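You operate a simulated robot arm through the tools that you are given. There is no shell and no other tool.

You are at the controls of a simulated robot arm. One attempt, no reset.

## Task
Reset the table: press up, suction off, dial to 0, turntable at A, drawer shut.
Fine: let the press up before you turn the turntable.
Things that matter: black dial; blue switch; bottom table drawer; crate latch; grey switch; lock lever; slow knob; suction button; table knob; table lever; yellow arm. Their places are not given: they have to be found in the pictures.

The check looks at the end state, three seconds after you hand in, the way a careful person would. Anything else that was tipped, shoved, dropped, spilled or broken makes it a failure.

## Robot
A 7-joint arm with a two-finger parallel gripper, fixed in place. Base frame: the origin is on the floor under the middle of its stand, x ahead of it, y to its left, z up; the work surface is at about z = 0.86. Units: m, degrees, N and s.
It reaches about 1.372 m from its shoulder. Its first joint turns from -149.0 to 149.0 degrees. Payload 3.43 kg.
Tool frame: the origin (TCP) lies between the finger pads and is the grasp point; the fingertips stand 0.03 m ahead of it; z points along the fingers, y is the line along which they close. The gripper opens to 0.094 m. The fingers are 0.028 m wide and 0.01 m thick; the gripper's body (0.05 by 0.096 m) begins 0.055 m behind the TCP.
Orientation is that of the tool frame in the base frame, as a unit quaternion [x, y, z, w]. With the fingers straight down and closing along the base's y, the tool's x points along the base's -x, its y along +y and its z along -z.

## Interface
- The arm moves only by the tool move_arm. Its argument "rows" is a list of rows, each a list of 7 numbers: the shift along the tool's x, y, z in m, then the turn, a rotation vector about the tool's x, y, z in degrees, then the finger opening in m, from 0 to 0.094. In form: [[tx, ty, tz, rx, ry, rz, jaw], ...]. A call has 1 to 20 rows; each row is the pose to reach, as a shift and turn from the pose commanded when the call began, along the tool's axes at that moment. Each row takes 0.2 s and may step no farther than 0.05 m and 8.6 degrees from the row before; otherwise, or with a gripper value out of range, the whole call is refused. Where a pose cannot be reached the arm comes as near as it can. A force on the tool above 90 N (or 10 N above the force at the start of the call, whichever is more), or a blocked arm, ends the call early, and 0.2 s more pass. The fingers move at their own pace (about 0.045 m/s each) and stop on an object; they squeeze with about 36 N. The grip force told is the motor's: it shows also when the fingers shut on nothing. Time passes only in rows, and 0.2 s behind the last, so rows that repeat a pose let the fingers close. The reply holds the time, the measured pose of the TCP, the force on the tool along the base axes, the opening and the grip force, in the units named above and with some noise, with the torque about the TCP (base axes, N m) and any sound that the robot's microphone picked up.
- Cameras (640 x 400 px; columns grow to the right, rows downward): "scene" is fixed at [0.0481, -0.6494, 1.44]; the picture's right is [-0.02, -1.00, 0.00], its down [-0.86, 0.02, -0.51] and it looks along [0.51, -0.01, -0.86] (base axes); focal length 214 px, centre (320, 200). "wrist" rides on the gripper at [0.076, 0.014, -0.103] in the tool frame; the picture's right is [-0.18, 0.98, 0.00], its down [-0.75, -0.14, -0.64] and it looks along [-0.63, -0.12, 0.77] (tool axes); focal length 243 px, centre (320, 200).
- get_image(camera): a new picture of that camera. No time passes.
- pixel_to_xyz(camera, pixels): for up to 12 pixels [column, row] of the newest picture of that camera ("zoom" is the newest enlarged one), the place [x, y, z] in the base frame of the surface seen there, good to about 0.003 m. No time passes.
- close_up(camera, box): a new picture of the part [left, top, right, bottom] of that camera's present view, enlarged. No time passes.
- sign_off(): hands the job in; it is judged then, once.

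Leave the gripper open and the arm clear of the work at the hand-in unless told otherwise.

The tools are called after "Call:" by a JSON object that holds its "fn" and its "kwargs". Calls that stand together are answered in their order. move_arm: Moves the arm, as the interface text tells. Its arguments: {"type":"object","properties":{"rows":{"type":"array","items":{"type":"array","items":{"type":"number"}}}},"required":["rows"]} The other tools are called the same way: get_image (camera) takes a picture; pixel_to_xyz (camera, pixels) gives the place of the surface under pixels of a picture; close_up (camera, box) takes an enlarged picture of a part of a camera's view; sign_off () hands the job in.

At the start:

```text
time_s: 0.0
eef_pos: [0.8726, -0.4624, 1.076]
orientation: [-0.001, 1.0, 0.0, 0.0]
force: [0.2, 0.2, 0.0]
ft_torque: [0.0, -0.02, 0.01]
opening: 0.0942
grasp_force: 0.0
```

scene: 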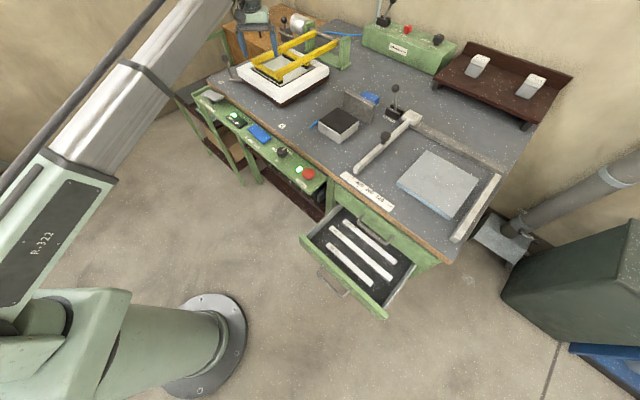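
wrist: 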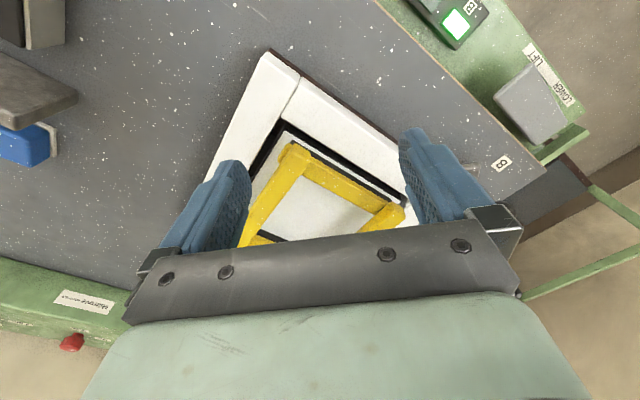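

I see a workbench with an open drawer, a control panel along the near edge, a white turntable with a yellow frame, and a green box at the back. I'll look at enlarged parts of the scene first.

Call:
{"fn": "close_up", "kwargs": {"camera": "scene", "box": [180, 70, 340, 170]}}

Call:
{"fn": "close_up", "kwargs": {"camera": "scene", "box": [200, 0, 360, 100]}}

Call:
{"fn": "close_up", "kwargs": {"camera": "scene", "box": [340, 0, 500, 100]}}

Call:
{"fn": "close_up", "kwargs": {"camera": "scene", "box": [260, 120, 420, 220]}}

Call:
{"fn": "close_up", "kwargs": {"camera": "scene", "box": [280, 160, 472, 280]}}

```text
4.00 times, centred on (260, 120) of scene
```

zoom: 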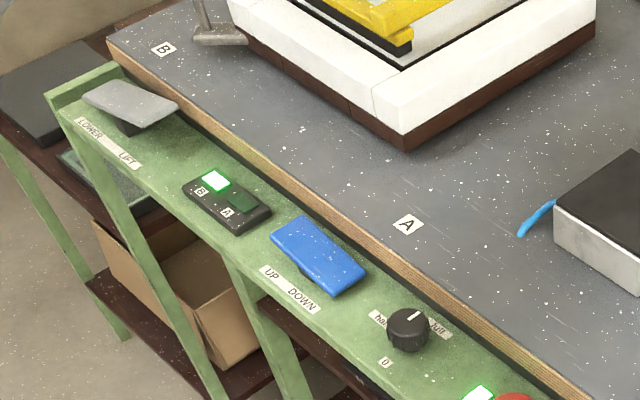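

```text
4.00 times, centred on (280, 50) of scene
```

zoom: 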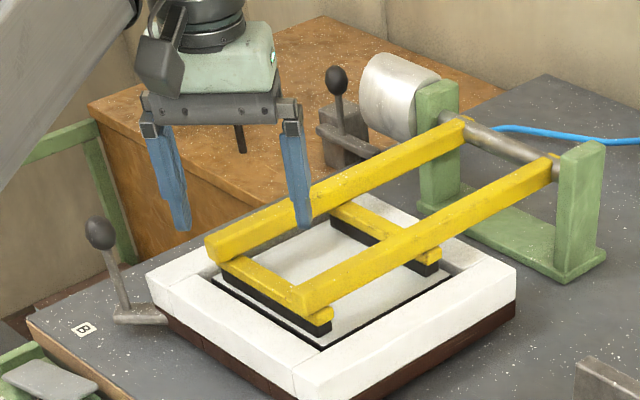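

```text
4.00 times, centred on (420, 50) of scene
```

zoom: 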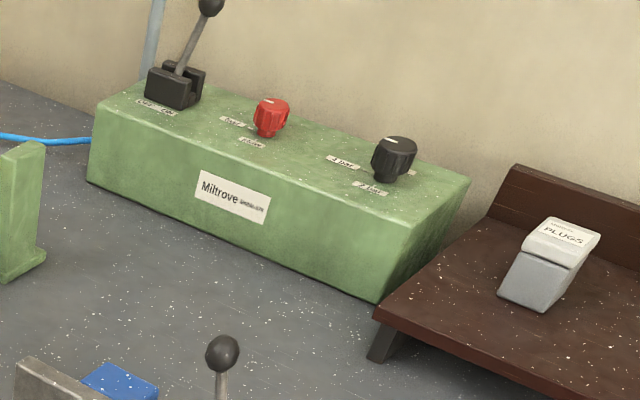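

```text
4.00 times, centred on (340, 170) of scene
```

zoom: 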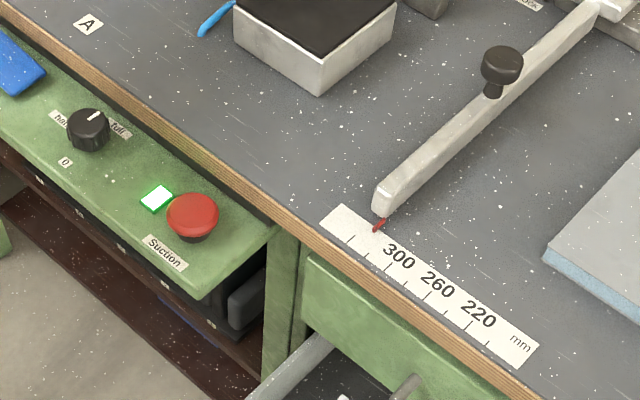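

```text
3.33 times, centred on (376, 220) of scene
```

zoom: 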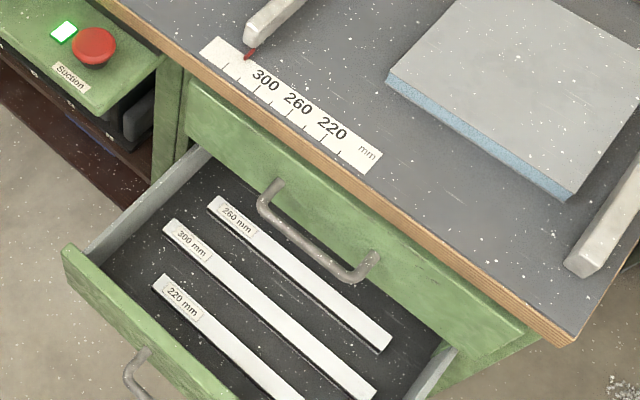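

The panel from left to right has a grey rocker (LOWER/LIFT), an A/B lamp with B lit, a blue rocker (UP/DOWN), a black dial (half/full/0), and a red Suction button with a green lamp. I'll zoom in more on the details.

Call:
{"fn": "close_up", "kwargs": {"camera": "scene", "box": [196, 84, 276, 134]}}

Call:
{"fn": "close_up", "kwargs": {"camera": "scene", "box": [240, 120, 320, 170]}}

Call:
{"fn": "close_up", "kwargs": {"camera": "scene", "box": [200, 40, 280, 90]}}

Call:
{"fn": "close_up", "kwargs": {"camera": "scene", "box": [370, 0, 450, 50]}}

Call:
{"fn": "close_up", "kwargs": {"camera": "scene", "box": [350, 80, 430, 130]}}

Call:
{"fn": "close_up", "kwargs": {"camera": "scene", "box": [260, 5, 340, 55]}}

Call:
{"fn": "get_image", "kwargs": {"camera": "scene"}}

Call:
{"fn": "pixel_to_xyz", "kwargs": {"camera": "scene", "pixels": [[212, 95], [234, 117], [259, 133], [281, 152], [300, 169], [309, 173], [225, 62], [234, 78], [299, 75], [250, 66], [322, 66], [283, 102]]}}

```text
8.00 times, centred on (236, 109) of scene
```

zoom: 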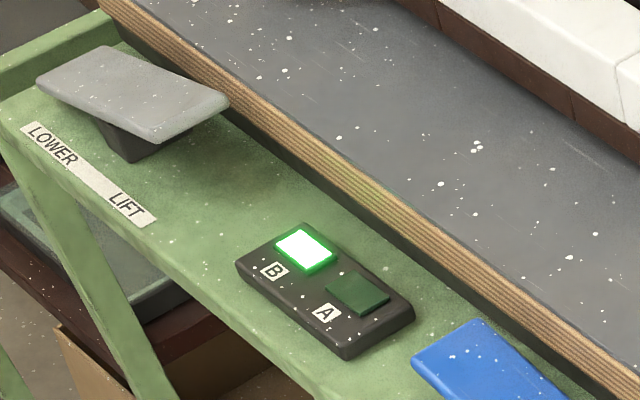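

```text
8.00 times, centred on (280, 145) of scene
```

zoom: 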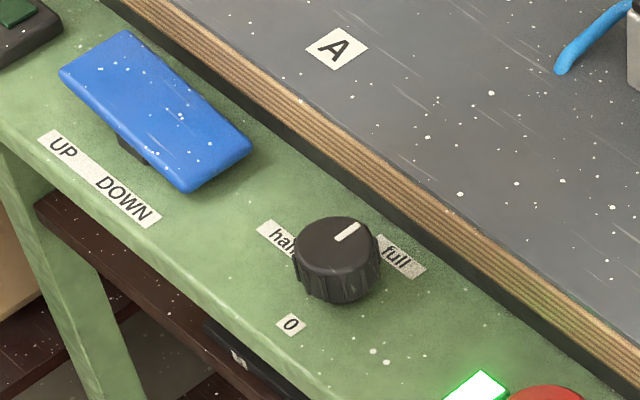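

```text
8.00 times, centred on (240, 65) of scene
```

zoom: 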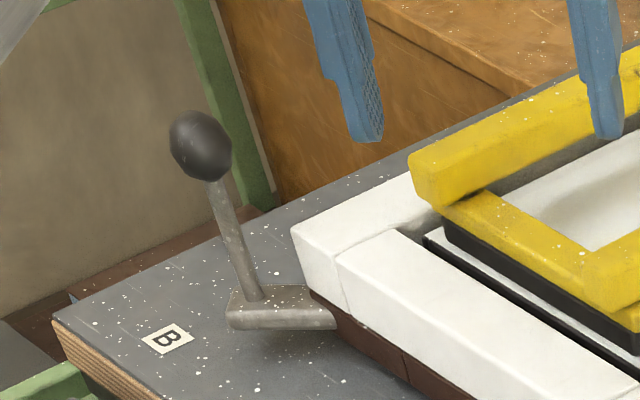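

```text
8.00 times, centred on (410, 25) of scene
```

zoom: 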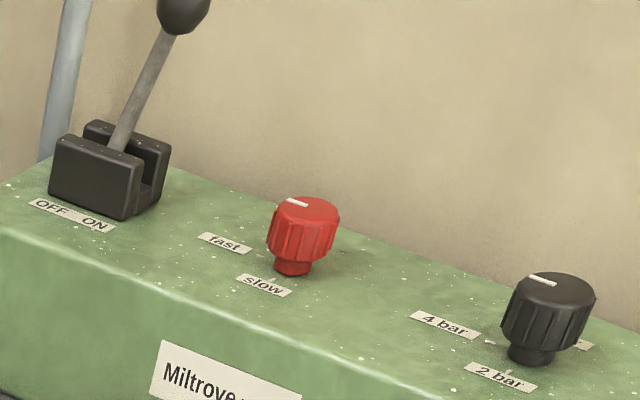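

```text
8.00 times, centred on (390, 105) of scene
```

zoom: 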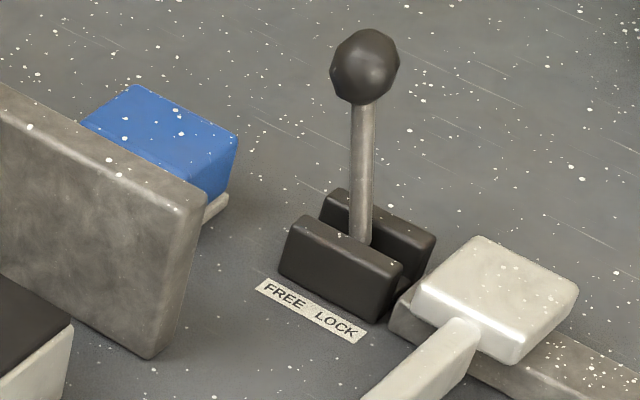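

```text
8.00 times, centred on (300, 30) of scene
```

zoom: 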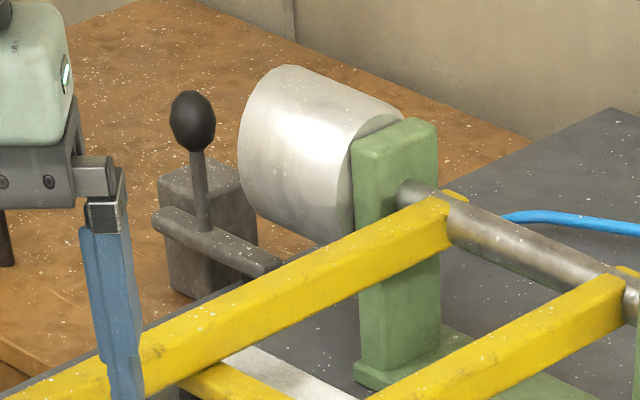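

```text
taken
```

scene: 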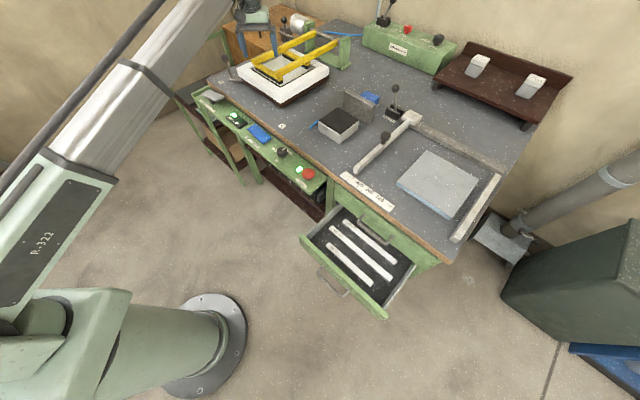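

```text
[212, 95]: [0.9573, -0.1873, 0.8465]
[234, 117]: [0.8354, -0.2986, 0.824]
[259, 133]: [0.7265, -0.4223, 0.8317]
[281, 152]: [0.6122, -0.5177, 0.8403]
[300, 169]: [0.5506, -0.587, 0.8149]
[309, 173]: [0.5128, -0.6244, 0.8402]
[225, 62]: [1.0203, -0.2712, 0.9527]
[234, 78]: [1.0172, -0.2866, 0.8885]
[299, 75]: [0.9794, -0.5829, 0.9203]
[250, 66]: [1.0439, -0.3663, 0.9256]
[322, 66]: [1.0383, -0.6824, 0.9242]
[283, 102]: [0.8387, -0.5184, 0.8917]
```

The dial points to "full" (inward), "0" is at its near side, the A/B lamp shows B, and the suction lamp is lit. I'll measure the rocker ends, turntable lever, A mark, drawer and dial.

Call:
{"fn": "pixel_to_xyz", "kwargs": {"camera": "scene", "pixels": [[201.5, 93.5], [222.5, 97.5], [250, 129], [269, 138], [256, 124.5], [264, 142], [281, 149.5], [284, 148.3], [276.3, 160.5], [282, 126], [221, 82], [213, 102]]}}

Call:
{"fn": "pixel_to_xyz", "kwargs": {"camera": "scene", "pixels": [[303, 238], [384, 313], [345, 275], [322, 270], [345, 294], [335, 285], [365, 220], [388, 240], [376, 233], [350, 210], [440, 258], [331, 212]]}}

Call:
{"fn": "pixel_to_xyz", "kwargs": {"camera": "scene", "pixels": [[237, 70], [284, 97], [328, 72], [282, 52], [254, 62], [275, 75], [308, 35], [337, 42], [231, 70], [233, 79], [225, 56], [280, 88]]}}

```text
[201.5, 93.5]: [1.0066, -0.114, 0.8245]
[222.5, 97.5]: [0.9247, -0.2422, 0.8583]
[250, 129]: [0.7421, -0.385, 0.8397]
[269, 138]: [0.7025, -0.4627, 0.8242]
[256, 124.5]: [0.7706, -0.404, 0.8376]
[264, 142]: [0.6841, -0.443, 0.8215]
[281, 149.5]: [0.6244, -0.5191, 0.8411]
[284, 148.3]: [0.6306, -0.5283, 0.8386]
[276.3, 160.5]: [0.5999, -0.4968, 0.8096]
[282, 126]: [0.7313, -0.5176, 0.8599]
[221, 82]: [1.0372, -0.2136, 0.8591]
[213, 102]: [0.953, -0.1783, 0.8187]
```

```text
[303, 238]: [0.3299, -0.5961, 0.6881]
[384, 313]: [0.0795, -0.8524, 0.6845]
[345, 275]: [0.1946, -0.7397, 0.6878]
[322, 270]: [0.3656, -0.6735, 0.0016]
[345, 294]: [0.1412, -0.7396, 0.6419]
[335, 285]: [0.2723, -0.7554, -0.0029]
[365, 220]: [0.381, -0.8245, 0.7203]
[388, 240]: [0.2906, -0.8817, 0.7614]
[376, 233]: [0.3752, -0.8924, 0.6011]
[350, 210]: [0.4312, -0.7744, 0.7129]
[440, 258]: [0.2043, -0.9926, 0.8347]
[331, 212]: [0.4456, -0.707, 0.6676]
```

```text
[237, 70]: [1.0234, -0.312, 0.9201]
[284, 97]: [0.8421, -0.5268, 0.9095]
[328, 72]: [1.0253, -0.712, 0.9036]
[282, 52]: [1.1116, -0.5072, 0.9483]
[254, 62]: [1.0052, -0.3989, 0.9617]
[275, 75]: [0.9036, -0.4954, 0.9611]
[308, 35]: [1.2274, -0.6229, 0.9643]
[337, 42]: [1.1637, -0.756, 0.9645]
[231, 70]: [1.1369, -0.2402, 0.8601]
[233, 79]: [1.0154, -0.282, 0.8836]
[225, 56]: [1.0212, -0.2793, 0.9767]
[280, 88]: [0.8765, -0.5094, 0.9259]
```

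The blue rocker's DOWN end is low (z≈0.823 against 0.840 at the UP end), so the press is commanded down. The grey rocker's LOWER end is low, the OFF/ON lever leans to ON and the lock lever leans to FREE, so I'll leave those alone. Next I'll move the arm back from above the press to over the panel and look with the wrist camera.

Call:
{"fn": "move_arm", "kwargs": {"rows": [[0.04, 0.02, 0, 0, 0, 0, 0.094], [0.08, 0.04, 0, 0, 0, 0, 0.094], [0.12, 0.06, 0, 0, 0, 0, 0.094], [0.16, 0.06, 0, 0, 0, 0, 0.094]]}}

Call:
{"fn": "get_image", "kwargs": {"camera": "wrist"}}

Call:
{"fn": "close_up", "kwargs": {"camera": "scene", "box": [300, 70, 440, 158]}}

```text
time_s: 1.0
eef_pos: [0.7139, -0.4037, 1.0767]
orientation: [0.0, 1.0, 0.0, 0.0]
force: [0.1, 0.3, 0.0]
ft_torque: [0.03, 0.04, 0.0]
opening: 0.094
grasp_force: 0.0
```

```text
taken
```

wrist: 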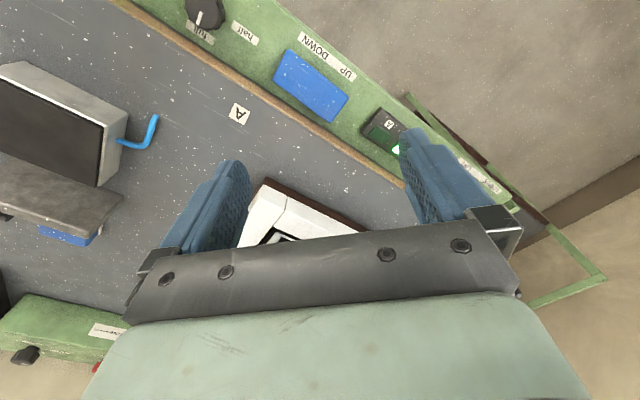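

```text
4.55 times, centred on (370, 114) of scene
```

zoom: 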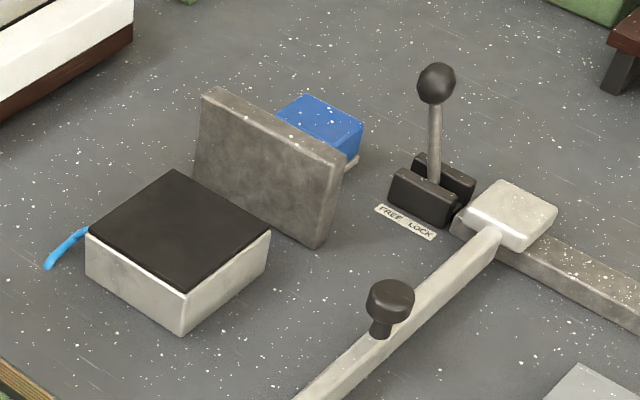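

The wrist picture shows the panel upside down, with the dial at (205,12), the blue rocker at (310,85) and the A/B lamp at (385,130). I'll zoom in on the rocker and dial.

Call:
{"fn": "close_up", "kwargs": {"camera": "wrist", "box": [240, 20, 400, 120]}}

Call:
{"fn": "close_up", "kwargs": {"camera": "wrist", "box": [150, 0, 278, 80]}}

Call:
{"fn": "pixel_to_xyz", "kwargs": {"camera": "wrist", "pixels": [[283, 72], [336, 103], [310, 86], [274, 78], [330, 118], [293, 55], [347, 92], [204, 12], [240, 34], [310, 105], [300, 120]]}}

```text
4.00 times, centred on (320, 70) of wrist
```

zoom: 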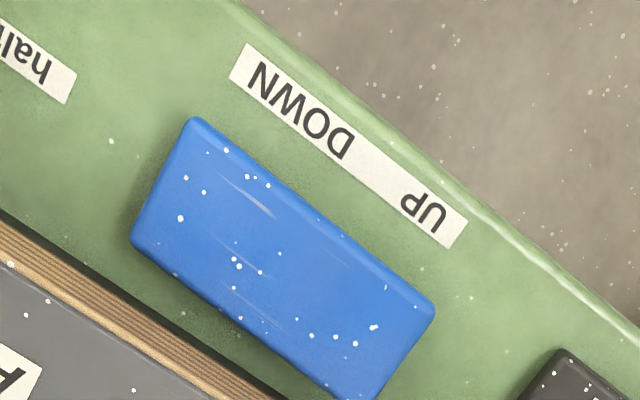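

```text
5.00 times, centred on (214, 40) of wrist
```

zoom: 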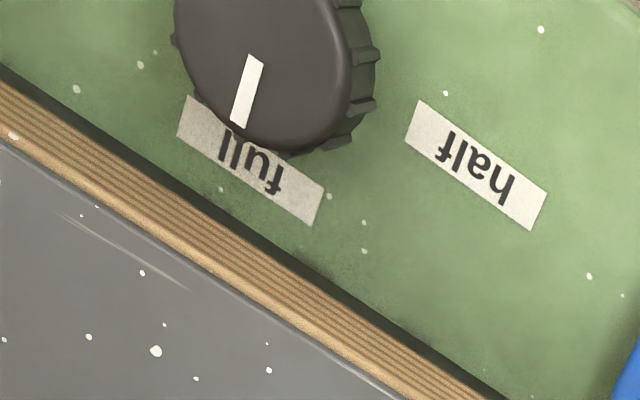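

```text
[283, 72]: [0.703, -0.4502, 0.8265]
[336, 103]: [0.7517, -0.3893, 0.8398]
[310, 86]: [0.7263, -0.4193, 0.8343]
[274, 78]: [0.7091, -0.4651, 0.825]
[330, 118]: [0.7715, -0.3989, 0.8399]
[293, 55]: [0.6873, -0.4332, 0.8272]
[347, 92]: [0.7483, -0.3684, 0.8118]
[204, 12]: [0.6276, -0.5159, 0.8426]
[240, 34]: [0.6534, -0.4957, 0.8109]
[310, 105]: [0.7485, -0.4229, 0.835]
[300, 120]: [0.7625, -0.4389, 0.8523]
```

The blue rocker's UP end is at about (0.760,-0.387,0.84). I'll close the fingers and hover above its UP half at (0.750,-0.397), with the tips about 2 cm over it.

Call:
{"fn": "move_arm", "kwargs": {"rows": [[-0.018, 0.003, 0.03, 0, 0, 0, 0.0], [-0.036, 0.007, 0.07, 0, 0, 0, 0.0], [-0.036, 0.007, 0.11, 0, 0, 0, 0.0], [-0.036, 0.007, 0.15, 0, 0, 0, 0.0], [-0.036, 0.007, 0.18, 0, 0, 0, 0.0], [-0.036, 0.007, 0.18, 0, 0, 0, 0.0]]}}

Call:
{"fn": "get_image", "kwargs": {"camera": "wrist"}}

Call:
{"fn": "close_up", "kwargs": {"camera": "scene", "box": [200, 80, 328, 160]}}

```text
time_s: 2.4
eef_pos: [0.7489, -0.3967, 0.8956]
orientation: [0.0, 1.0, 0.001, 0.0]
force: [-0.2, -0.1, -0.4]
ft_torque: [-0.01, -0.01, 0.01]
opening: 0.0002
grasp_force: 26.3
```

```text
taken
```

wrist: 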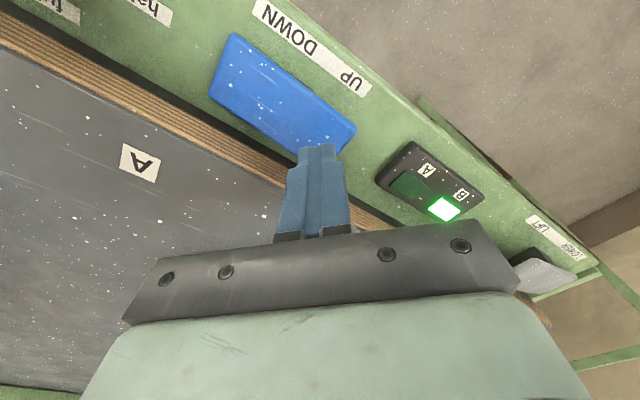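

```text
5.00 times, centred on (264, 120) of scene
```

zoom: 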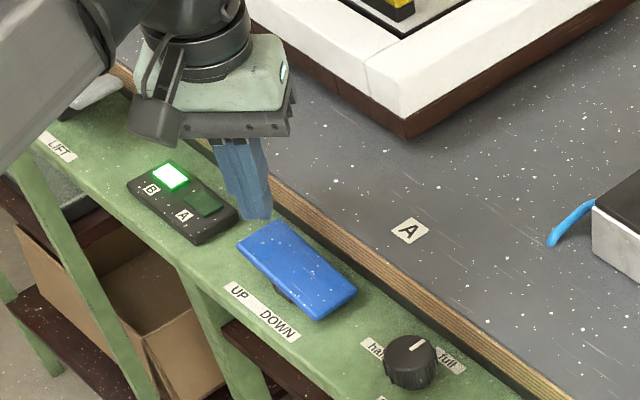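

The tips are centred over the UP half of the blue rocker, about 2.5 cm above it. I'll press down slowly in small steps.

Call:
{"fn": "move_arm", "kwargs": {"rows": [[0, 0, 0.01, 0, 0, 0, 0], [0, 0, 0.02, 0, 0, 0, 0], [0, 0, 0.025, 0, 0, 0, 0], [0, 0, 0.03, 0, 0, 0, 0], [0, 0, 0.034, 0, 0, 0, 0], [0, 0, 0.038, 0, 0, 0, 0]]}}

Call:
{"fn": "close_up", "kwargs": {"camera": "scene", "box": [200, 40, 360, 140]}}

```text
time_s: 3.8
eef_pos: [0.749, -0.3955, 0.8608]
orientation: [-0.001, 1.0, -0.001, 0.001]
force: [2.0, 1.1, 25.0]
ft_torque: [-0.2, 0.26, -0.01]
opening: 0.0001
grasp_force: 33.1
```

```text
4.00 times, centred on (280, 90) of scene
```

zoom: 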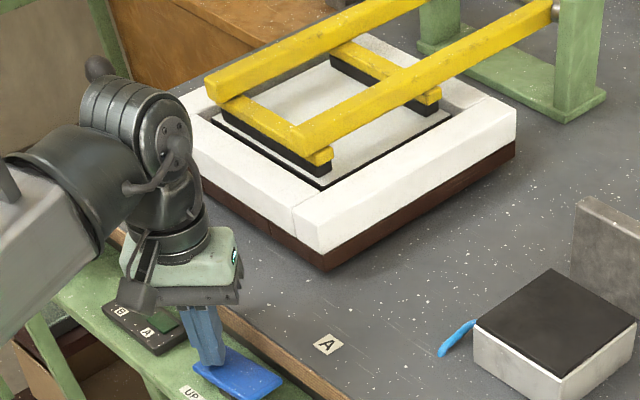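

The force is 25 N and the rocker hasn't moved much yet. The tips are at z≈0.831 and need to reach about 0.823. I'll press a little further.

Call:
{"fn": "move_arm", "kwargs": {"rows": [[0, 0, 0.003, 0, 0, 0, 0], [0, 0, 0.006, 0, 0, 0, 0], [0, 0, 0.009, 0, 0, 0, 0]]}}

Call:
{"fn": "close_up", "kwargs": {"camera": "scene", "box": [200, 40, 360, 140]}}

```text
time_s: 4.4
eef_pos: [0.7492, -0.3951, 0.86]
orientation: [-0.001, 1.0, -0.002, 0.002]
force: [-8.5, 6.5, 31.9]
ft_torque: [-0.11, 0.64, -0.16]
opening: 0.0
grasp_force: 33.2
stopped in row 3: the force on the tool passed its limit at 99 N (the readings are from after the stop); the commanded pose is now the measured one
```

```text
4.00 times, centred on (280, 90) of scene
```

zoom: 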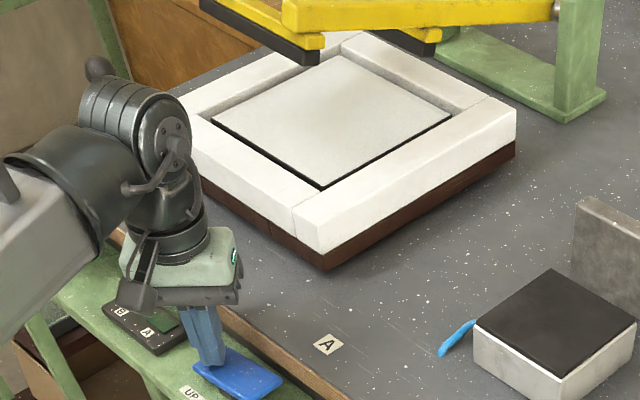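

The yellow arm is rising, so the blue rocker drives the press. I'll lift the fingers off the rocker and let the press finish.

Call:
{"fn": "move_arm", "kwargs": {"rows": [[0, 0, -0.01, 0, 0, 0, 0], [0, 0, -0.04, 0, 0, 0, 0], [0.02, 0, -0.08, 0, 0, 0, 0], [0.04, 0, -0.12, 0, 0, 0, 0], [0.06, 0, -0.15, 0, 0, 0, 0]]}}

Call:
{"fn": "get_image", "kwargs": {"camera": "scene"}}

Call:
{"fn": "close_up", "kwargs": {"camera": "scene", "box": [200, 0, 360, 100]}}

```text
time_s: 5.6
eef_pos: [0.6892, -0.3944, 1.0069]
orientation: [0.0, 1.0, -0.002, 0.003]
force: [-0.1, 0.2, -0.8]
ft_torque: [0.0, -0.02, -0.01]
opening: 0.0
grasp_force: 33.5
```

```text
taken
```

scene: 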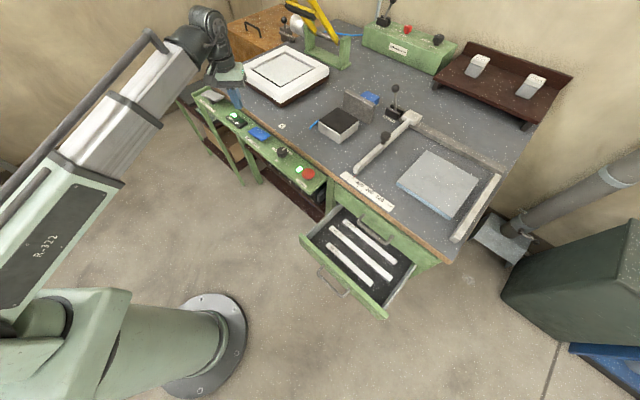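

```text
4.00 times, centred on (280, 50) of scene
```

zoom: 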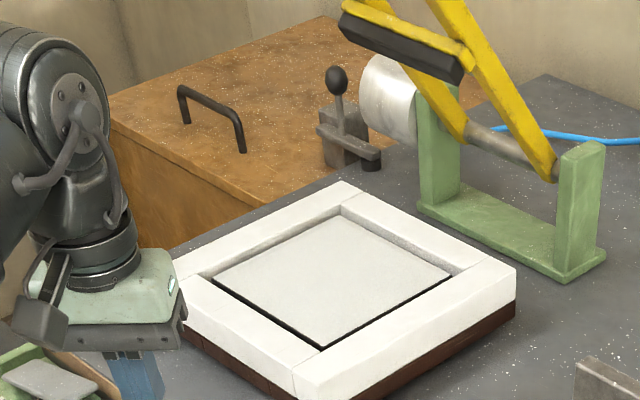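

The press is fully up. Next I'll move over to the red suction button at (0.513,-0.624,0.84).

Call:
{"fn": "move_arm", "kwargs": {"rows": [[0.03, -0.035, 0, 0, 0, 0, 0], [0.055, -0.07, 0, 0, 0, 0, 0], [0.08, -0.105, 0, 0, 0, 0, 0], [0.105, -0.14, 0, 0, 0, 0, 0], [0.13, -0.175, 0, 0, 0, 0, 0], [0.155, -0.205, 0, 0, 0, 0, 0], [0.176, -0.23, 0, 0, 0, 0, 0]]}}

Call:
{"fn": "get_image", "kwargs": {"camera": "wrist"}}

Call:
{"fn": "close_up", "kwargs": {"camera": "scene", "box": [200, 80, 360, 180]}}

```text
time_s: 7.2
eef_pos: [0.5139, -0.6261, 1.0063]
orientation: [0.0, 1.0, -0.002, 0.003]
force: [0.0, -0.5, -0.5]
ft_torque: [0.0, 0.02, 0.0]
opening: 0.0001
grasp_force: 33.3
```

```text
taken
```

wrist: 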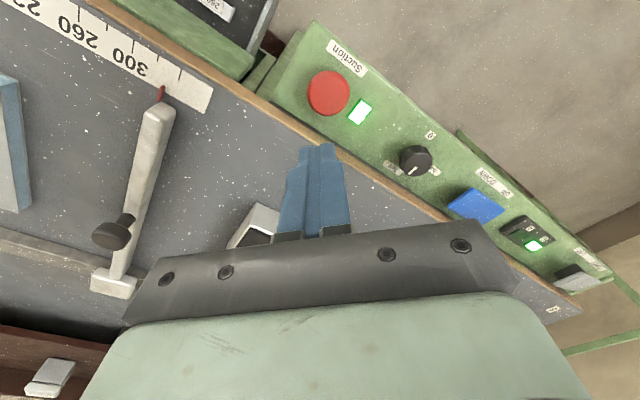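

```text
4.00 times, centred on (280, 130) of scene
```

zoom: 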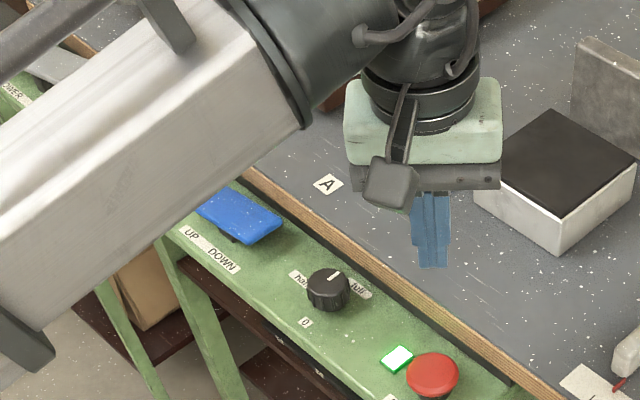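

The blue rocker now rests with its UP end pressed. I'll measure the suction button top at wrist pixel (329,93).

Call:
{"fn": "pixel_to_xyz", "kwargs": {"camera": "wrist", "pixels": [[329, 88], [329, 98], [320, 92], [340, 92], [328, 107], [360, 110], [415, 157], [430, 134], [392, 167], [412, 165], [345, 70]]}}

Call:
{"fn": "close_up", "kwargs": {"camera": "wrist", "box": [280, 60, 440, 160]}}

```text
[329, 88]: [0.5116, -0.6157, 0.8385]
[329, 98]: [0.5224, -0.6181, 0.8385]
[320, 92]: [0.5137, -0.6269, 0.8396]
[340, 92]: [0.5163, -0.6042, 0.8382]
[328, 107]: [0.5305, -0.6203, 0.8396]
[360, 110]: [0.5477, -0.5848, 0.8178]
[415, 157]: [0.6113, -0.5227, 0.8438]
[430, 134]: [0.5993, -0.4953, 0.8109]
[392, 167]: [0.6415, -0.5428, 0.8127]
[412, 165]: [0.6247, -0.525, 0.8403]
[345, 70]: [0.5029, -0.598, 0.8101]
```

```text
4.00 times, centred on (360, 110) of wrist
```

zoom: 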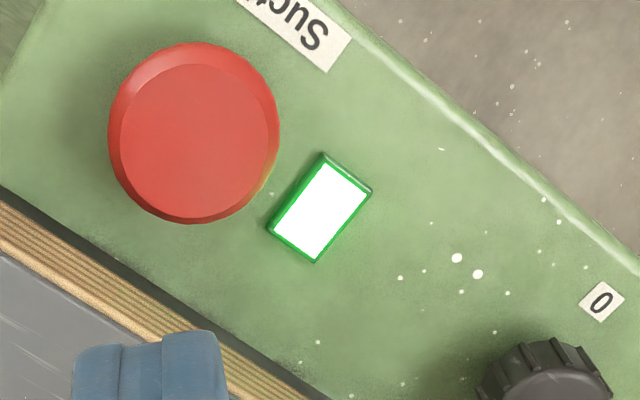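

The button's centre is about (0.5185,-0.6175,0.8385). I'll come down to just above it.

Call:
{"fn": "move_arm", "kwargs": {"rows": [[-0.005, 0.009, 0.045, 0, 0, 0, 0], [-0.005, 0.009, 0.09, 0, 0, 0, 0], [-0.005, 0.009, 0.12, 0, 0, 0, 0], [-0.005, 0.009, 0.13, 0, 0, 0, 0], [-0.005, 0.009, 0.136, 0, 0, 0, 0], [-0.005, 0.009, 0.14, 0, 0, 0, 0]]}}

Call:
{"fn": "close_up", "kwargs": {"camera": "scene", "box": [250, 120, 362, 190]}}

```text
time_s: 8.6
eef_pos: [0.5191, -0.6183, 0.8675]
orientation: [0.0, 1.0, -0.001, 0.002]
force: [0.3, -0.7, 0.0]
ft_torque: [0.03, -0.02, -0.02]
opening: 0.0
grasp_force: 33.1
```

```text
5.71 times, centred on (306, 155) of scene
```

zoom: 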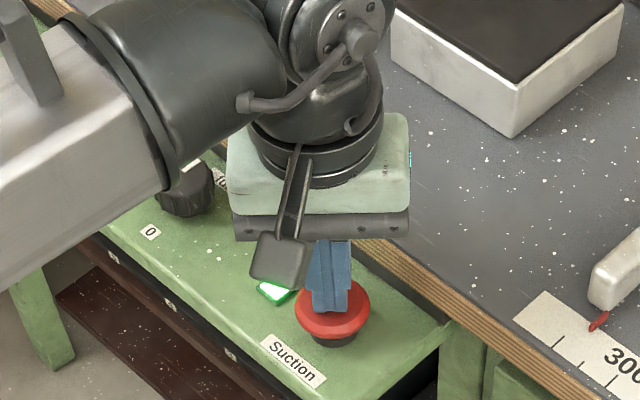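

The tips are just touching the button at about 0.8375. I'll press in small steps.

Call:
{"fn": "move_arm", "kwargs": {"rows": [[0, 0, 0.003, 0, 0, 0, 0], [0, 0, 0.006, 0, 0, 0, 0]]}}

Call:
{"fn": "close_up", "kwargs": {"camera": "scene", "box": [250, 120, 362, 190]}}

```text
time_s: 9.2
eef_pos: [0.5198, -0.6189, 0.8623]
orientation: [0.001, 1.0, -0.001, 0.003]
force: [-0.9, -0.9, 7.9]
ft_torque: [-0.01, 0.14, 0.05]
opening: 0.0
grasp_force: 32.5
heard: click
```

```text
5.71 times, centred on (306, 155) of scene
```

zoom: 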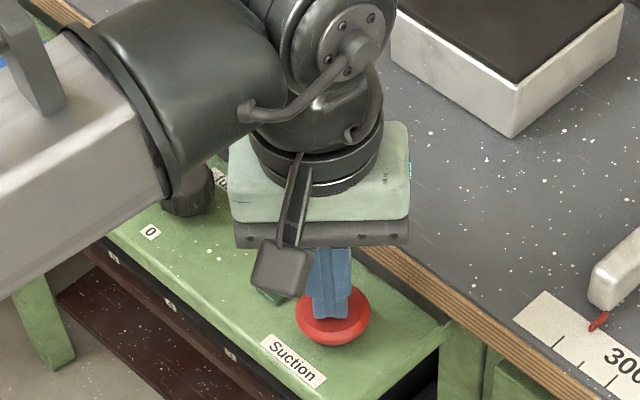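

I heard a click and the lamp looks dark. I'll lift straight up and check the lamp and button.

Call:
{"fn": "move_arm", "kwargs": {"rows": [[0, 0, -0.02, 0, 0, 0, 0], [0, 0, -0.06, 0, 0, 0, 0], [0, 0, -0.1, 0, 0, 0, 0], [0, 0, -0.14, 0, 0, 0, 0]]}}

Call:
{"fn": "get_image", "kwargs": {"camera": "wrist"}}

Call:
{"fn": "close_up", "kwargs": {"camera": "wrist", "box": [280, 60, 440, 160]}}

```text
time_s: 10.2
eef_pos: [0.5195, -0.6165, 1.0019]
orientation: [0.001, 1.0, -0.002, 0.002]
force: [-0.1, 0.4, -0.1]
ft_torque: [0.0, -0.01, 0.02]
opening: 0.0
grasp_force: 33.2
```

```text
taken
```

wrist: 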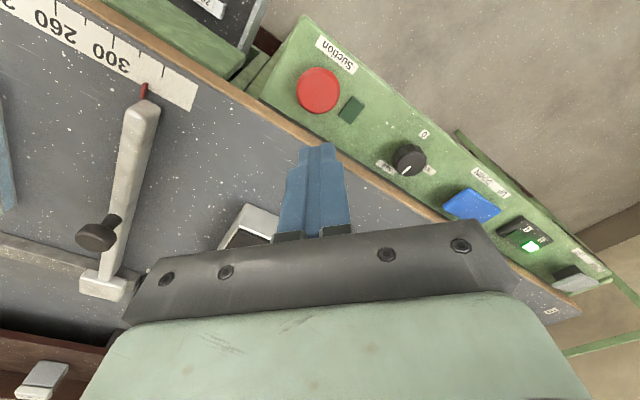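

```text
4.00 times, centred on (360, 110) of wrist
```

zoom: 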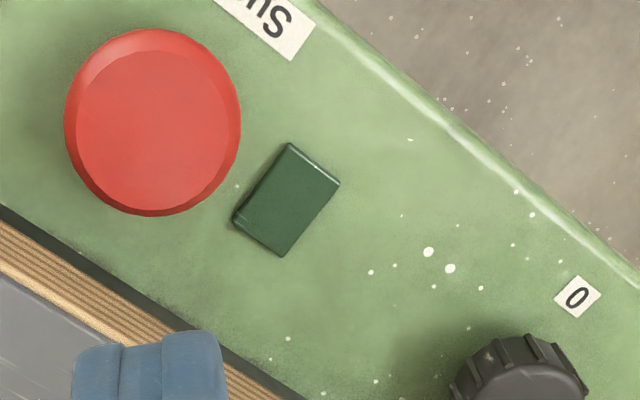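

The suction lamp is dark, so suction is off. Now the dial: I'll zoom in to find its centre and the three labels.

Call:
{"fn": "close_up", "kwargs": {"camera": "wrist", "box": [370, 120, 450, 170]}}

Call:
{"fn": "pixel_to_xyz", "kwargs": {"camera": "zoom", "pixels": [[310, 250], [280, 270], [350, 330], [300, 300], [260, 280], [220, 260], [440, 110], [110, 350], [480, 400], [310, 195]]}}

```text
8.00 times, centred on (410, 145) of wrist
```

zoom: 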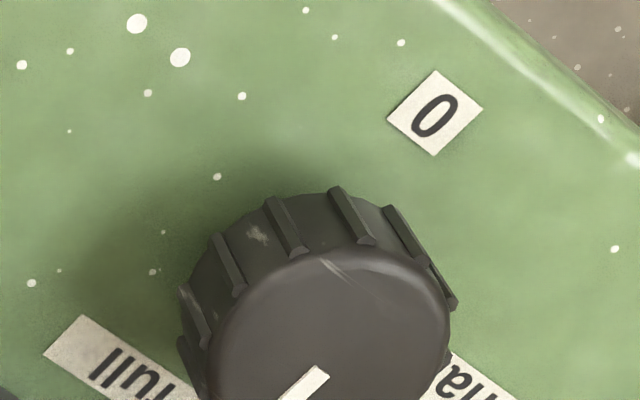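

```text
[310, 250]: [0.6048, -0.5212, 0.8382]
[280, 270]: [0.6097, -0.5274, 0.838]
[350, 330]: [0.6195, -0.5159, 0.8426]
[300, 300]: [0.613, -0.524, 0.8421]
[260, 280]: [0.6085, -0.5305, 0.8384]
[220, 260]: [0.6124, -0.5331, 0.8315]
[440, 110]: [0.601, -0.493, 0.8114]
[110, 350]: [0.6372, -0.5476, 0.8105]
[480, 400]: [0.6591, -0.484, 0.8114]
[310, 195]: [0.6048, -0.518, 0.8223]
```

I'll move over the dial, to about (0.62,-0.52,1.0), open the fingers to 0.06 and turn the tool about 46.7° so they close along the panel direction.

Call:
{"fn": "move_arm", "kwargs": {"rows": [[-0.03, 0.03, 0, 0, 0, 8, 0.03], [-0.06, 0.06, 0, 0, 0, 16, 0.06], [-0.1, 0.08, 0, 0, 0, 24, 0.06], [-0.1, 0.096, 0, 0, 0, 32, 0.06], [-0.1, 0.096, 0, 0, 0, 40, 0.06], [-0.1, 0.096, 0, 0, 0, 46.7, 0.06]]}}

Call:
{"fn": "get_image", "kwargs": {"camera": "wrist"}}

Call:
{"fn": "get_image", "kwargs": {"camera": "scene"}}

```text
time_s: 11.6
eef_pos: [0.6187, -0.5206, 0.9998]
orientation: [0.397, 0.918, 0.0, 0.003]
force: [-0.2, 0.6, 0.3]
ft_torque: [-0.02, 0.0, -0.03]
opening: 0.0602
grasp_force: 0.0
```

```text
taken
```

wrist: 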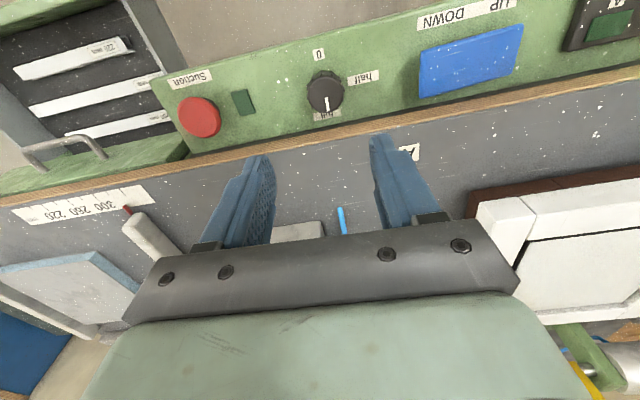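

```text
taken
```

scene: 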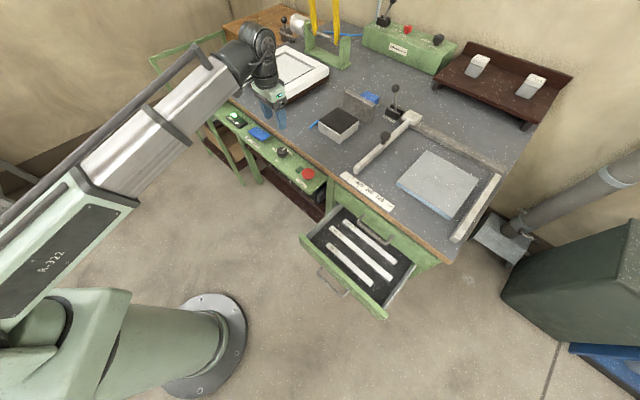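

The view is now roughly aligned with the panel. I'll zoom in on the dial at (325,92) and measure it.

Call:
{"fn": "close_up", "kwargs": {"camera": "wrist", "box": [280, 40, 392, 110]}}

Call:
{"fn": "close_up", "kwargs": {"camera": "wrist", "box": [293, 67, 357, 107]}}

```text
5.71 times, centred on (336, 75) of wrist
```

zoom: 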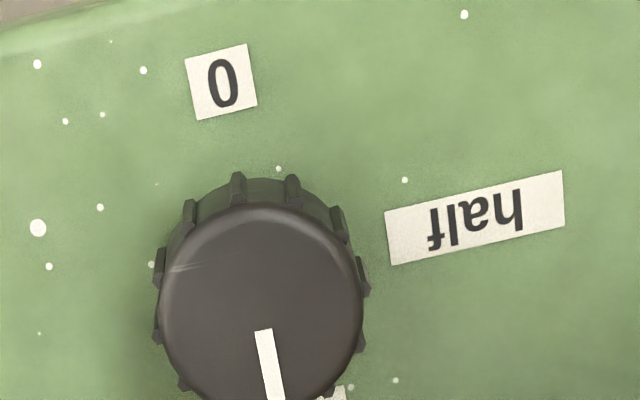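

```text
10.00 times, centred on (325, 87) of wrist
```

zoom: 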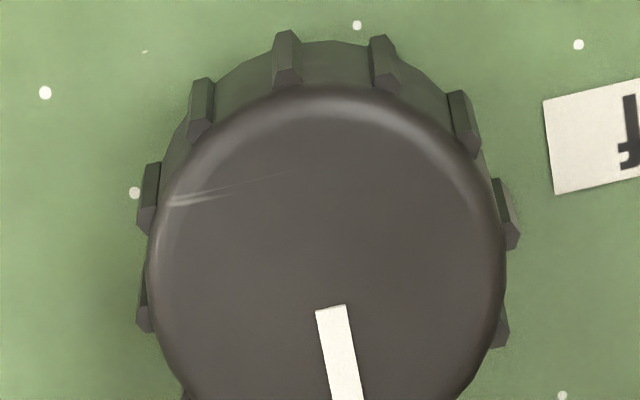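

Call:
{"fn": "close_up", "kwargs": {"camera": "wrist", "box": [285, 60, 365, 130]}}

Call:
{"fn": "pixel_to_xyz", "kwargs": {"camera": "wrist", "pixels": [[309, 94], [343, 94], [325, 77], [327, 110], [326, 100], [328, 108], [327, 93], [319, 53], [362, 78], [327, 116]]}}

```text
5.71 times, centred on (325, 95) of wrist
```

zoom: 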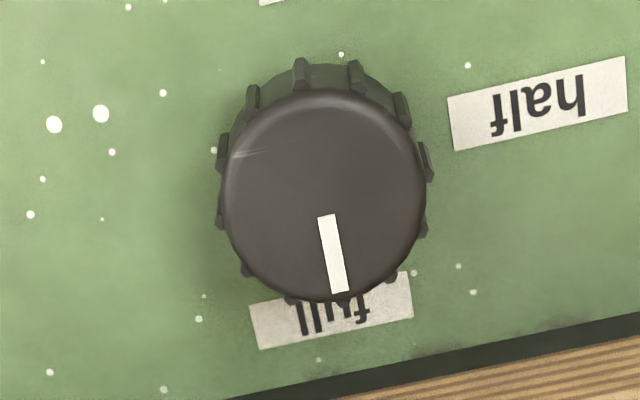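

```text
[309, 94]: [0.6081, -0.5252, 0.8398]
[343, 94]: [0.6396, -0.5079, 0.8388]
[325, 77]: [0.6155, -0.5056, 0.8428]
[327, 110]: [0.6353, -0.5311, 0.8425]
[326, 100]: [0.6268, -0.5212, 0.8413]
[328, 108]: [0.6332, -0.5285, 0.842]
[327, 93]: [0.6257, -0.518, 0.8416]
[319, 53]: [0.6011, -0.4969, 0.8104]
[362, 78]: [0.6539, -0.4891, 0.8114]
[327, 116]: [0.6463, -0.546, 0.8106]
```

The dial's centre is about (0.625,-0.519), its top is at z≈0.842 and it is about 0.036-0.04 wide. The pointer is at "full" (-47°) and "0" is at about 135°, so it needs a 180° turn counter-clockwise from above through "half". I'll centre above it first and check in the air that the wrist can turn that far.

Call:
{"fn": "move_arm", "kwargs": {"rows": [[-0.003, 0.0057, 0, 0, 0, -8.5, 0.06], [-0.003, 0.0057, 0, 0, 0, -17, 0.06], [-0.003, 0.0057, 0, 0, 0, -25.5, 0.06], [-0.003, 0.0057, 0, 0, 0, -34, 0.06], [-0.003, 0.0057, 0, 0, 0, -42.5, 0.06], [-0.003, 0.0057, 0, 0, 0, -51, 0.06], [-0.003, 0.0057, 0, 0, 0, -59.5, 0.06], [-0.003, 0.0057, 0, 0, 0, -68, 0.06], [-0.003, 0.0057, 0, 0, 0, -76.5, 0.06], [-0.003, 0.0057, 0, 0, 0, -85, 0.06], [-0.003, 0.0057, 0, 0, 0, -93.5, 0.06], [-0.003, 0.0057, 0, 0, 0, -102, 0.06], [-0.003, 0.0057, 0, 0, 0, -110.5, 0.06], [-0.003, 0.0057, 0, 0, 0, -119, 0.06], [-0.003, 0.0057, 0, 0, 0, -127.5, 0.06], [-0.003, 0.0057, 0, 0, 0, -136, 0.06], [-0.003, 0.0057, 0, 0, 0, -144.5, 0.06], [-0.003, 0.0057, 0, 0, 0, -153, 0.06], [-0.003, 0.0057, 0, 0, 0, -161.5, 0.06], [-0.003, 0.0057, 0, 0, 0, -170, 0.06]]}}

Call:
{"fn": "get_image", "kwargs": {"camera": "scene"}}

```text
time_s: 15.8
eef_pos: [0.6253, -0.5192, 1.0006]
orientation: [0.881, -0.473, 0.002, 0.0]
force: [-0.1, -0.1, 0.7]
ft_torque: [0.02, -0.02, 0.01]
opening: 0.06
grasp_force: 0.1
```

```text
taken
```

scene: 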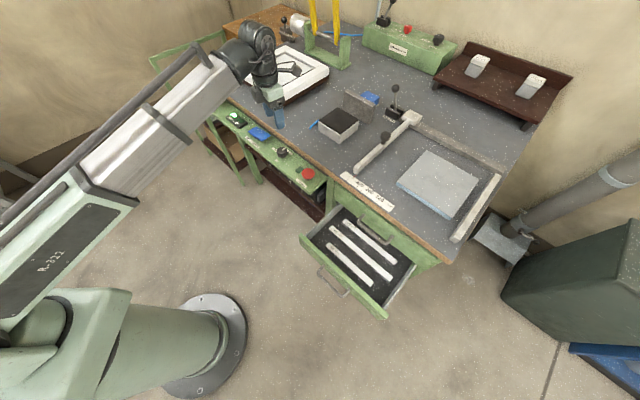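

The wrist can make the whole turn. I'll turn back to the starting yaw and then go down around the dial.

Call:
{"fn": "move_arm", "kwargs": {"rows": [[0, 0, 0, 0, 0, 8.5, 0.06], [0, 0, 0, 0, 0, 17, 0.06], [0, 0, 0, 0, 0, 25.5, 0.06], [0, 0, 0, 0, 0, 34, 0.06], [0, 0, 0, 0, 0, 42.5, 0.06], [0, 0, 0, 0, 0, 51, 0.06], [0, 0, 0, 0, 0, 59.5, 0.06], [0, 0, 0, 0, 0, 68, 0.06], [0, 0, 0, 0, 0, 76.5, 0.06], [0, 0, 0, 0, 0, 85, 0.06], [0, 0, 0, 0, 0, 93.5, 0.06], [0, 0, 0, 0, 0, 102, 0.06], [0, 0, 0, 0, 0, 110.5, 0.06], [0, 0, 0, 0, 0, 119, 0.06], [0, 0, 0, 0, 0, 127.5, 0.06], [0, 0, 0, 0, 0, 136, 0.06], [0, 0, 0, 0, 0, 144.5, 0.06], [0, 0, 0, 0, 0, 153, 0.06], [0, 0, 0, 0, 0, 161.5, 0.06], [0, 0, 0, 0, 0, 170, 0.06]]}}

Call:
{"fn": "move_arm", "kwargs": {"rows": [[0, 0, 0.045, 0, 0, 0, 0.06], [0, 0, 0.09, 0, 0, 0, 0.06], [0, 0, 0.115, 0, 0, 0, 0.06]]}}

Call:
{"fn": "get_image", "kwargs": {"camera": "wrist"}}

Call:
{"fn": "close_up", "kwargs": {"camera": "scene", "box": [230, 100, 342, 170]}}

```text
time_s: 20.0
eef_pos: [0.6257, -0.518, 1.0007]
orientation: [0.397, 0.918, -0.001, 0.003]
force: [-0.2, 0.6, -0.2]
ft_torque: [-0.01, -0.01, 0.01]
opening: 0.0601
grasp_force: 0.0
```

```text
time_s: 20.8
eef_pos: [0.6241, -0.5191, 0.885]
orientation: [0.396, 0.918, 0.0, 0.002]
force: [-0.3, 0.0, 0.3]
ft_torque: [0.0, -0.02, 0.02]
opening: 0.06
grasp_force: 0.0
```

```text
taken
```

wrist: 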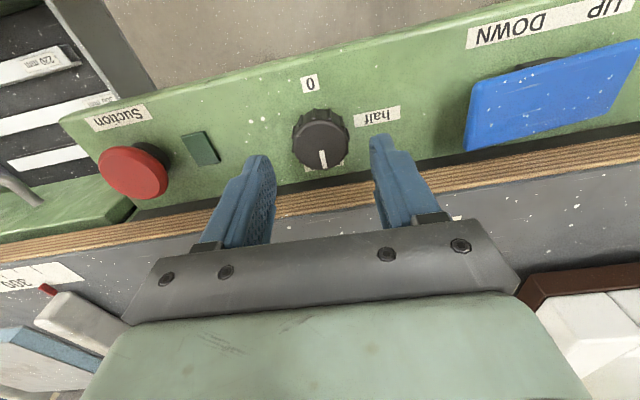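

```text
5.71 times, centred on (286, 135) of scene
```

zoom: 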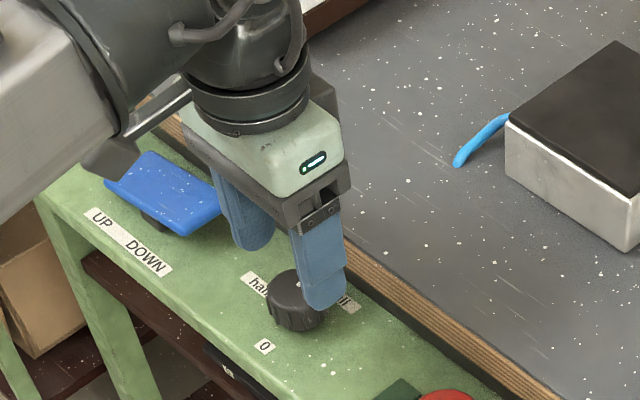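

The tips are about 1.3 cm over the dial. I'll check the dial's centre in this close view before lowering.

Call:
{"fn": "pixel_to_xyz", "kwargs": {"camera": "wrist", "pixels": [[321, 138], [297, 138], [346, 138], [321, 122], [322, 160], [322, 150], [258, 158], [380, 138]]}}

Call:
{"fn": "close_up", "kwargs": {"camera": "wrist", "box": [256, 80, 384, 160]}}

```text
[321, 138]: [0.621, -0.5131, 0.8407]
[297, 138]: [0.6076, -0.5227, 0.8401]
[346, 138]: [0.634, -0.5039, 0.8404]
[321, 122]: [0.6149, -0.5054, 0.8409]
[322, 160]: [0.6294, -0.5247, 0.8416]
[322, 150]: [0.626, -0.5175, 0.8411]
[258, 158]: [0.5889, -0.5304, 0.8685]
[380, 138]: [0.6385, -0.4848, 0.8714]
```

```text
5.00 times, centred on (320, 120) of wrist
```

zoom: 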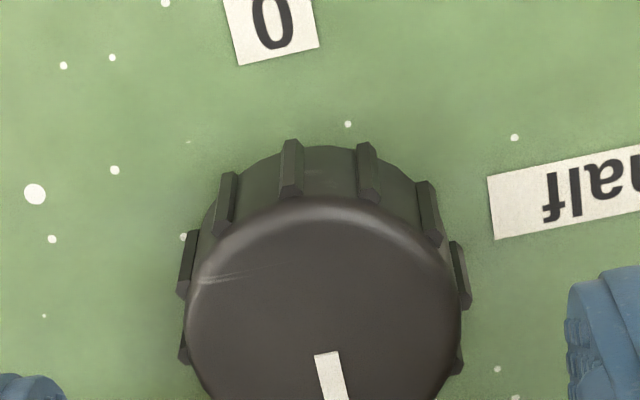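

The centre agrees to within 1–2 mm. I'll lower around the dial until the tips are about 8 mm above the panel, then close.

Call:
{"fn": "move_arm", "kwargs": {"rows": [[0, 0, 0.012, 0, 0, 0, 0.06], [0, 0, 0.024, 0, 0, 0, 0.06], [0, 0, 0.035, 0, 0, 0, 0.06], [0, 0, 0.035, 0, 0, 0, 0.03], [0, 0, 0.035, 0, 0, 0, 0.02], [0, 0, 0.035, 0, 0, 0, 0.02]]}}

Call:
{"fn": "get_image", "kwargs": {"camera": "wrist"}}

Call:
{"fn": "close_up", "kwargs": {"camera": "scene", "box": [230, 100, 342, 170]}}

```text
time_s: 22.2
eef_pos: [0.6252, -0.52, 0.8529]
orientation: [0.396, 0.918, 0.0, 0.003]
force: [1.3, 2.4, -1.0]
ft_torque: [-0.08, -0.22, -0.01]
opening: 0.0377
grasp_force: 42.9
```

```text
taken
```

wrist: 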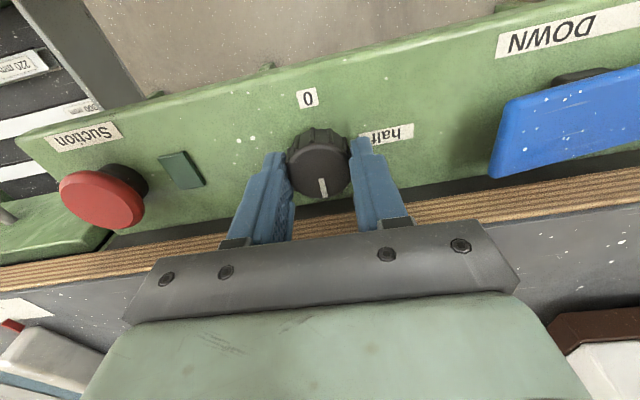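

```text
5.71 times, centred on (286, 135) of scene
```

zoom: 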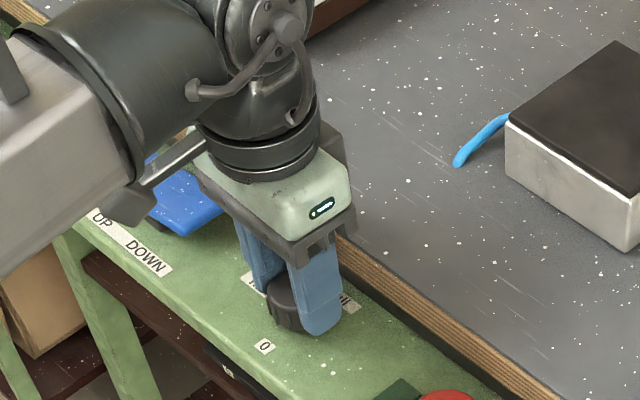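

The fingers hold the dial at an opening of 0.0377. I'll start turning counter-clockwise as seen from above, with a small test turn first.

Call:
{"fn": "move_arm", "kwargs": {"rows": [[0, 0, 0, 0, 0, -8, 0.02], [0, 0, 0, 0, 0, -16, 0.02], [0, 0, 0, 0, 0, -24, 0.02], [0, 0, 0, 0, 0, -32, 0.02], [0, 0, 0, 0, 0, -40, 0.02]]}}

Call:
{"fn": "get_image", "kwargs": {"camera": "wrist"}}

Call:
{"fn": "close_up", "kwargs": {"camera": "wrist", "box": [256, 90, 384, 210]}}

```text
time_s: 23.4
eef_pos: [0.6256, -0.5184, 0.8515]
orientation: [0.056, 0.998, -0.002, 0.003]
force: [4.9, 11.7, 10.2]
ft_torque: [0.91, -0.32, -0.03]
opening: 0.0371
grasp_force: 45.2
```

```text
taken
```

wrist: 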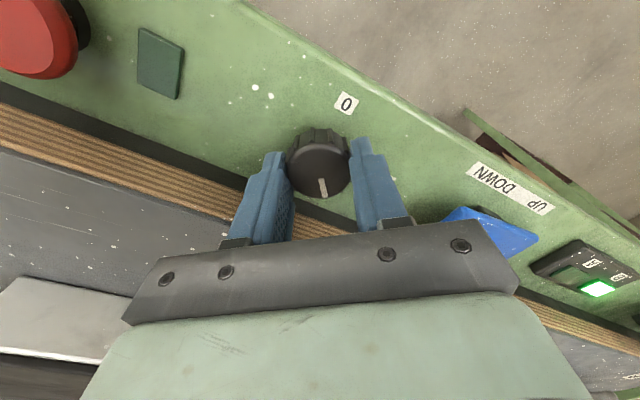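

```text
3.33 times, centred on (320, 150) of wrist
```

zoom: 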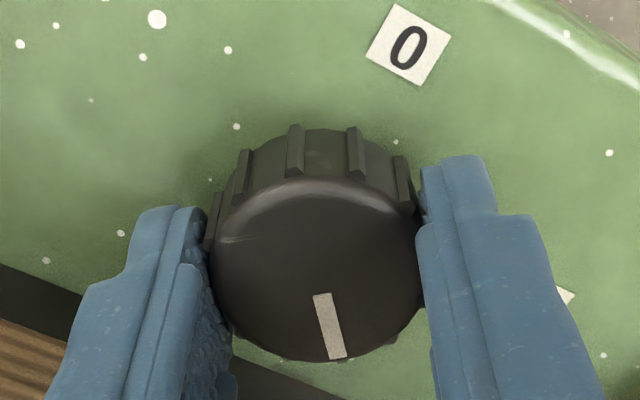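

The pointer turned together with the fingers, so the dial is moving well. There's about 12 N of side force, so I'll shift about 1.5 mm in +y to relieve it and carry on to past "half".

Call:
{"fn": "move_arm", "kwargs": {"rows": [[0, 0.0015, -0.001, 0, 0, -8, 0.02], [0, 0.0015, -0.001, 0, 0, -16, 0.02], [0, 0.0015, -0.001, 0, 0, -24, 0.02], [0, 0.0015, -0.001, 0, 0, -32, 0.02], [0, 0.0015, -0.001, 0, 0, -40, 0.02], [0, 0.0015, -0.001, 0, 0, -48, 0.02]]}}

Call:
{"fn": "get_image", "kwargs": {"camera": "wrist"}}

```text
time_s: 24.8
eef_pos: [0.6251, -0.5196, 0.8529]
orientation: [-0.354, 0.935, -0.002, 0.001]
force: [-1.0, -2.1, -6.2]
ft_torque: [0.64, -0.35, -0.01]
opening: 0.0373
grasp_force: 44.5
```

```text
taken
```

wrist: 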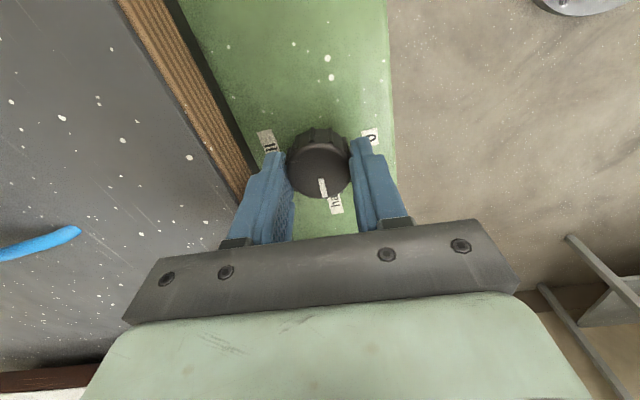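

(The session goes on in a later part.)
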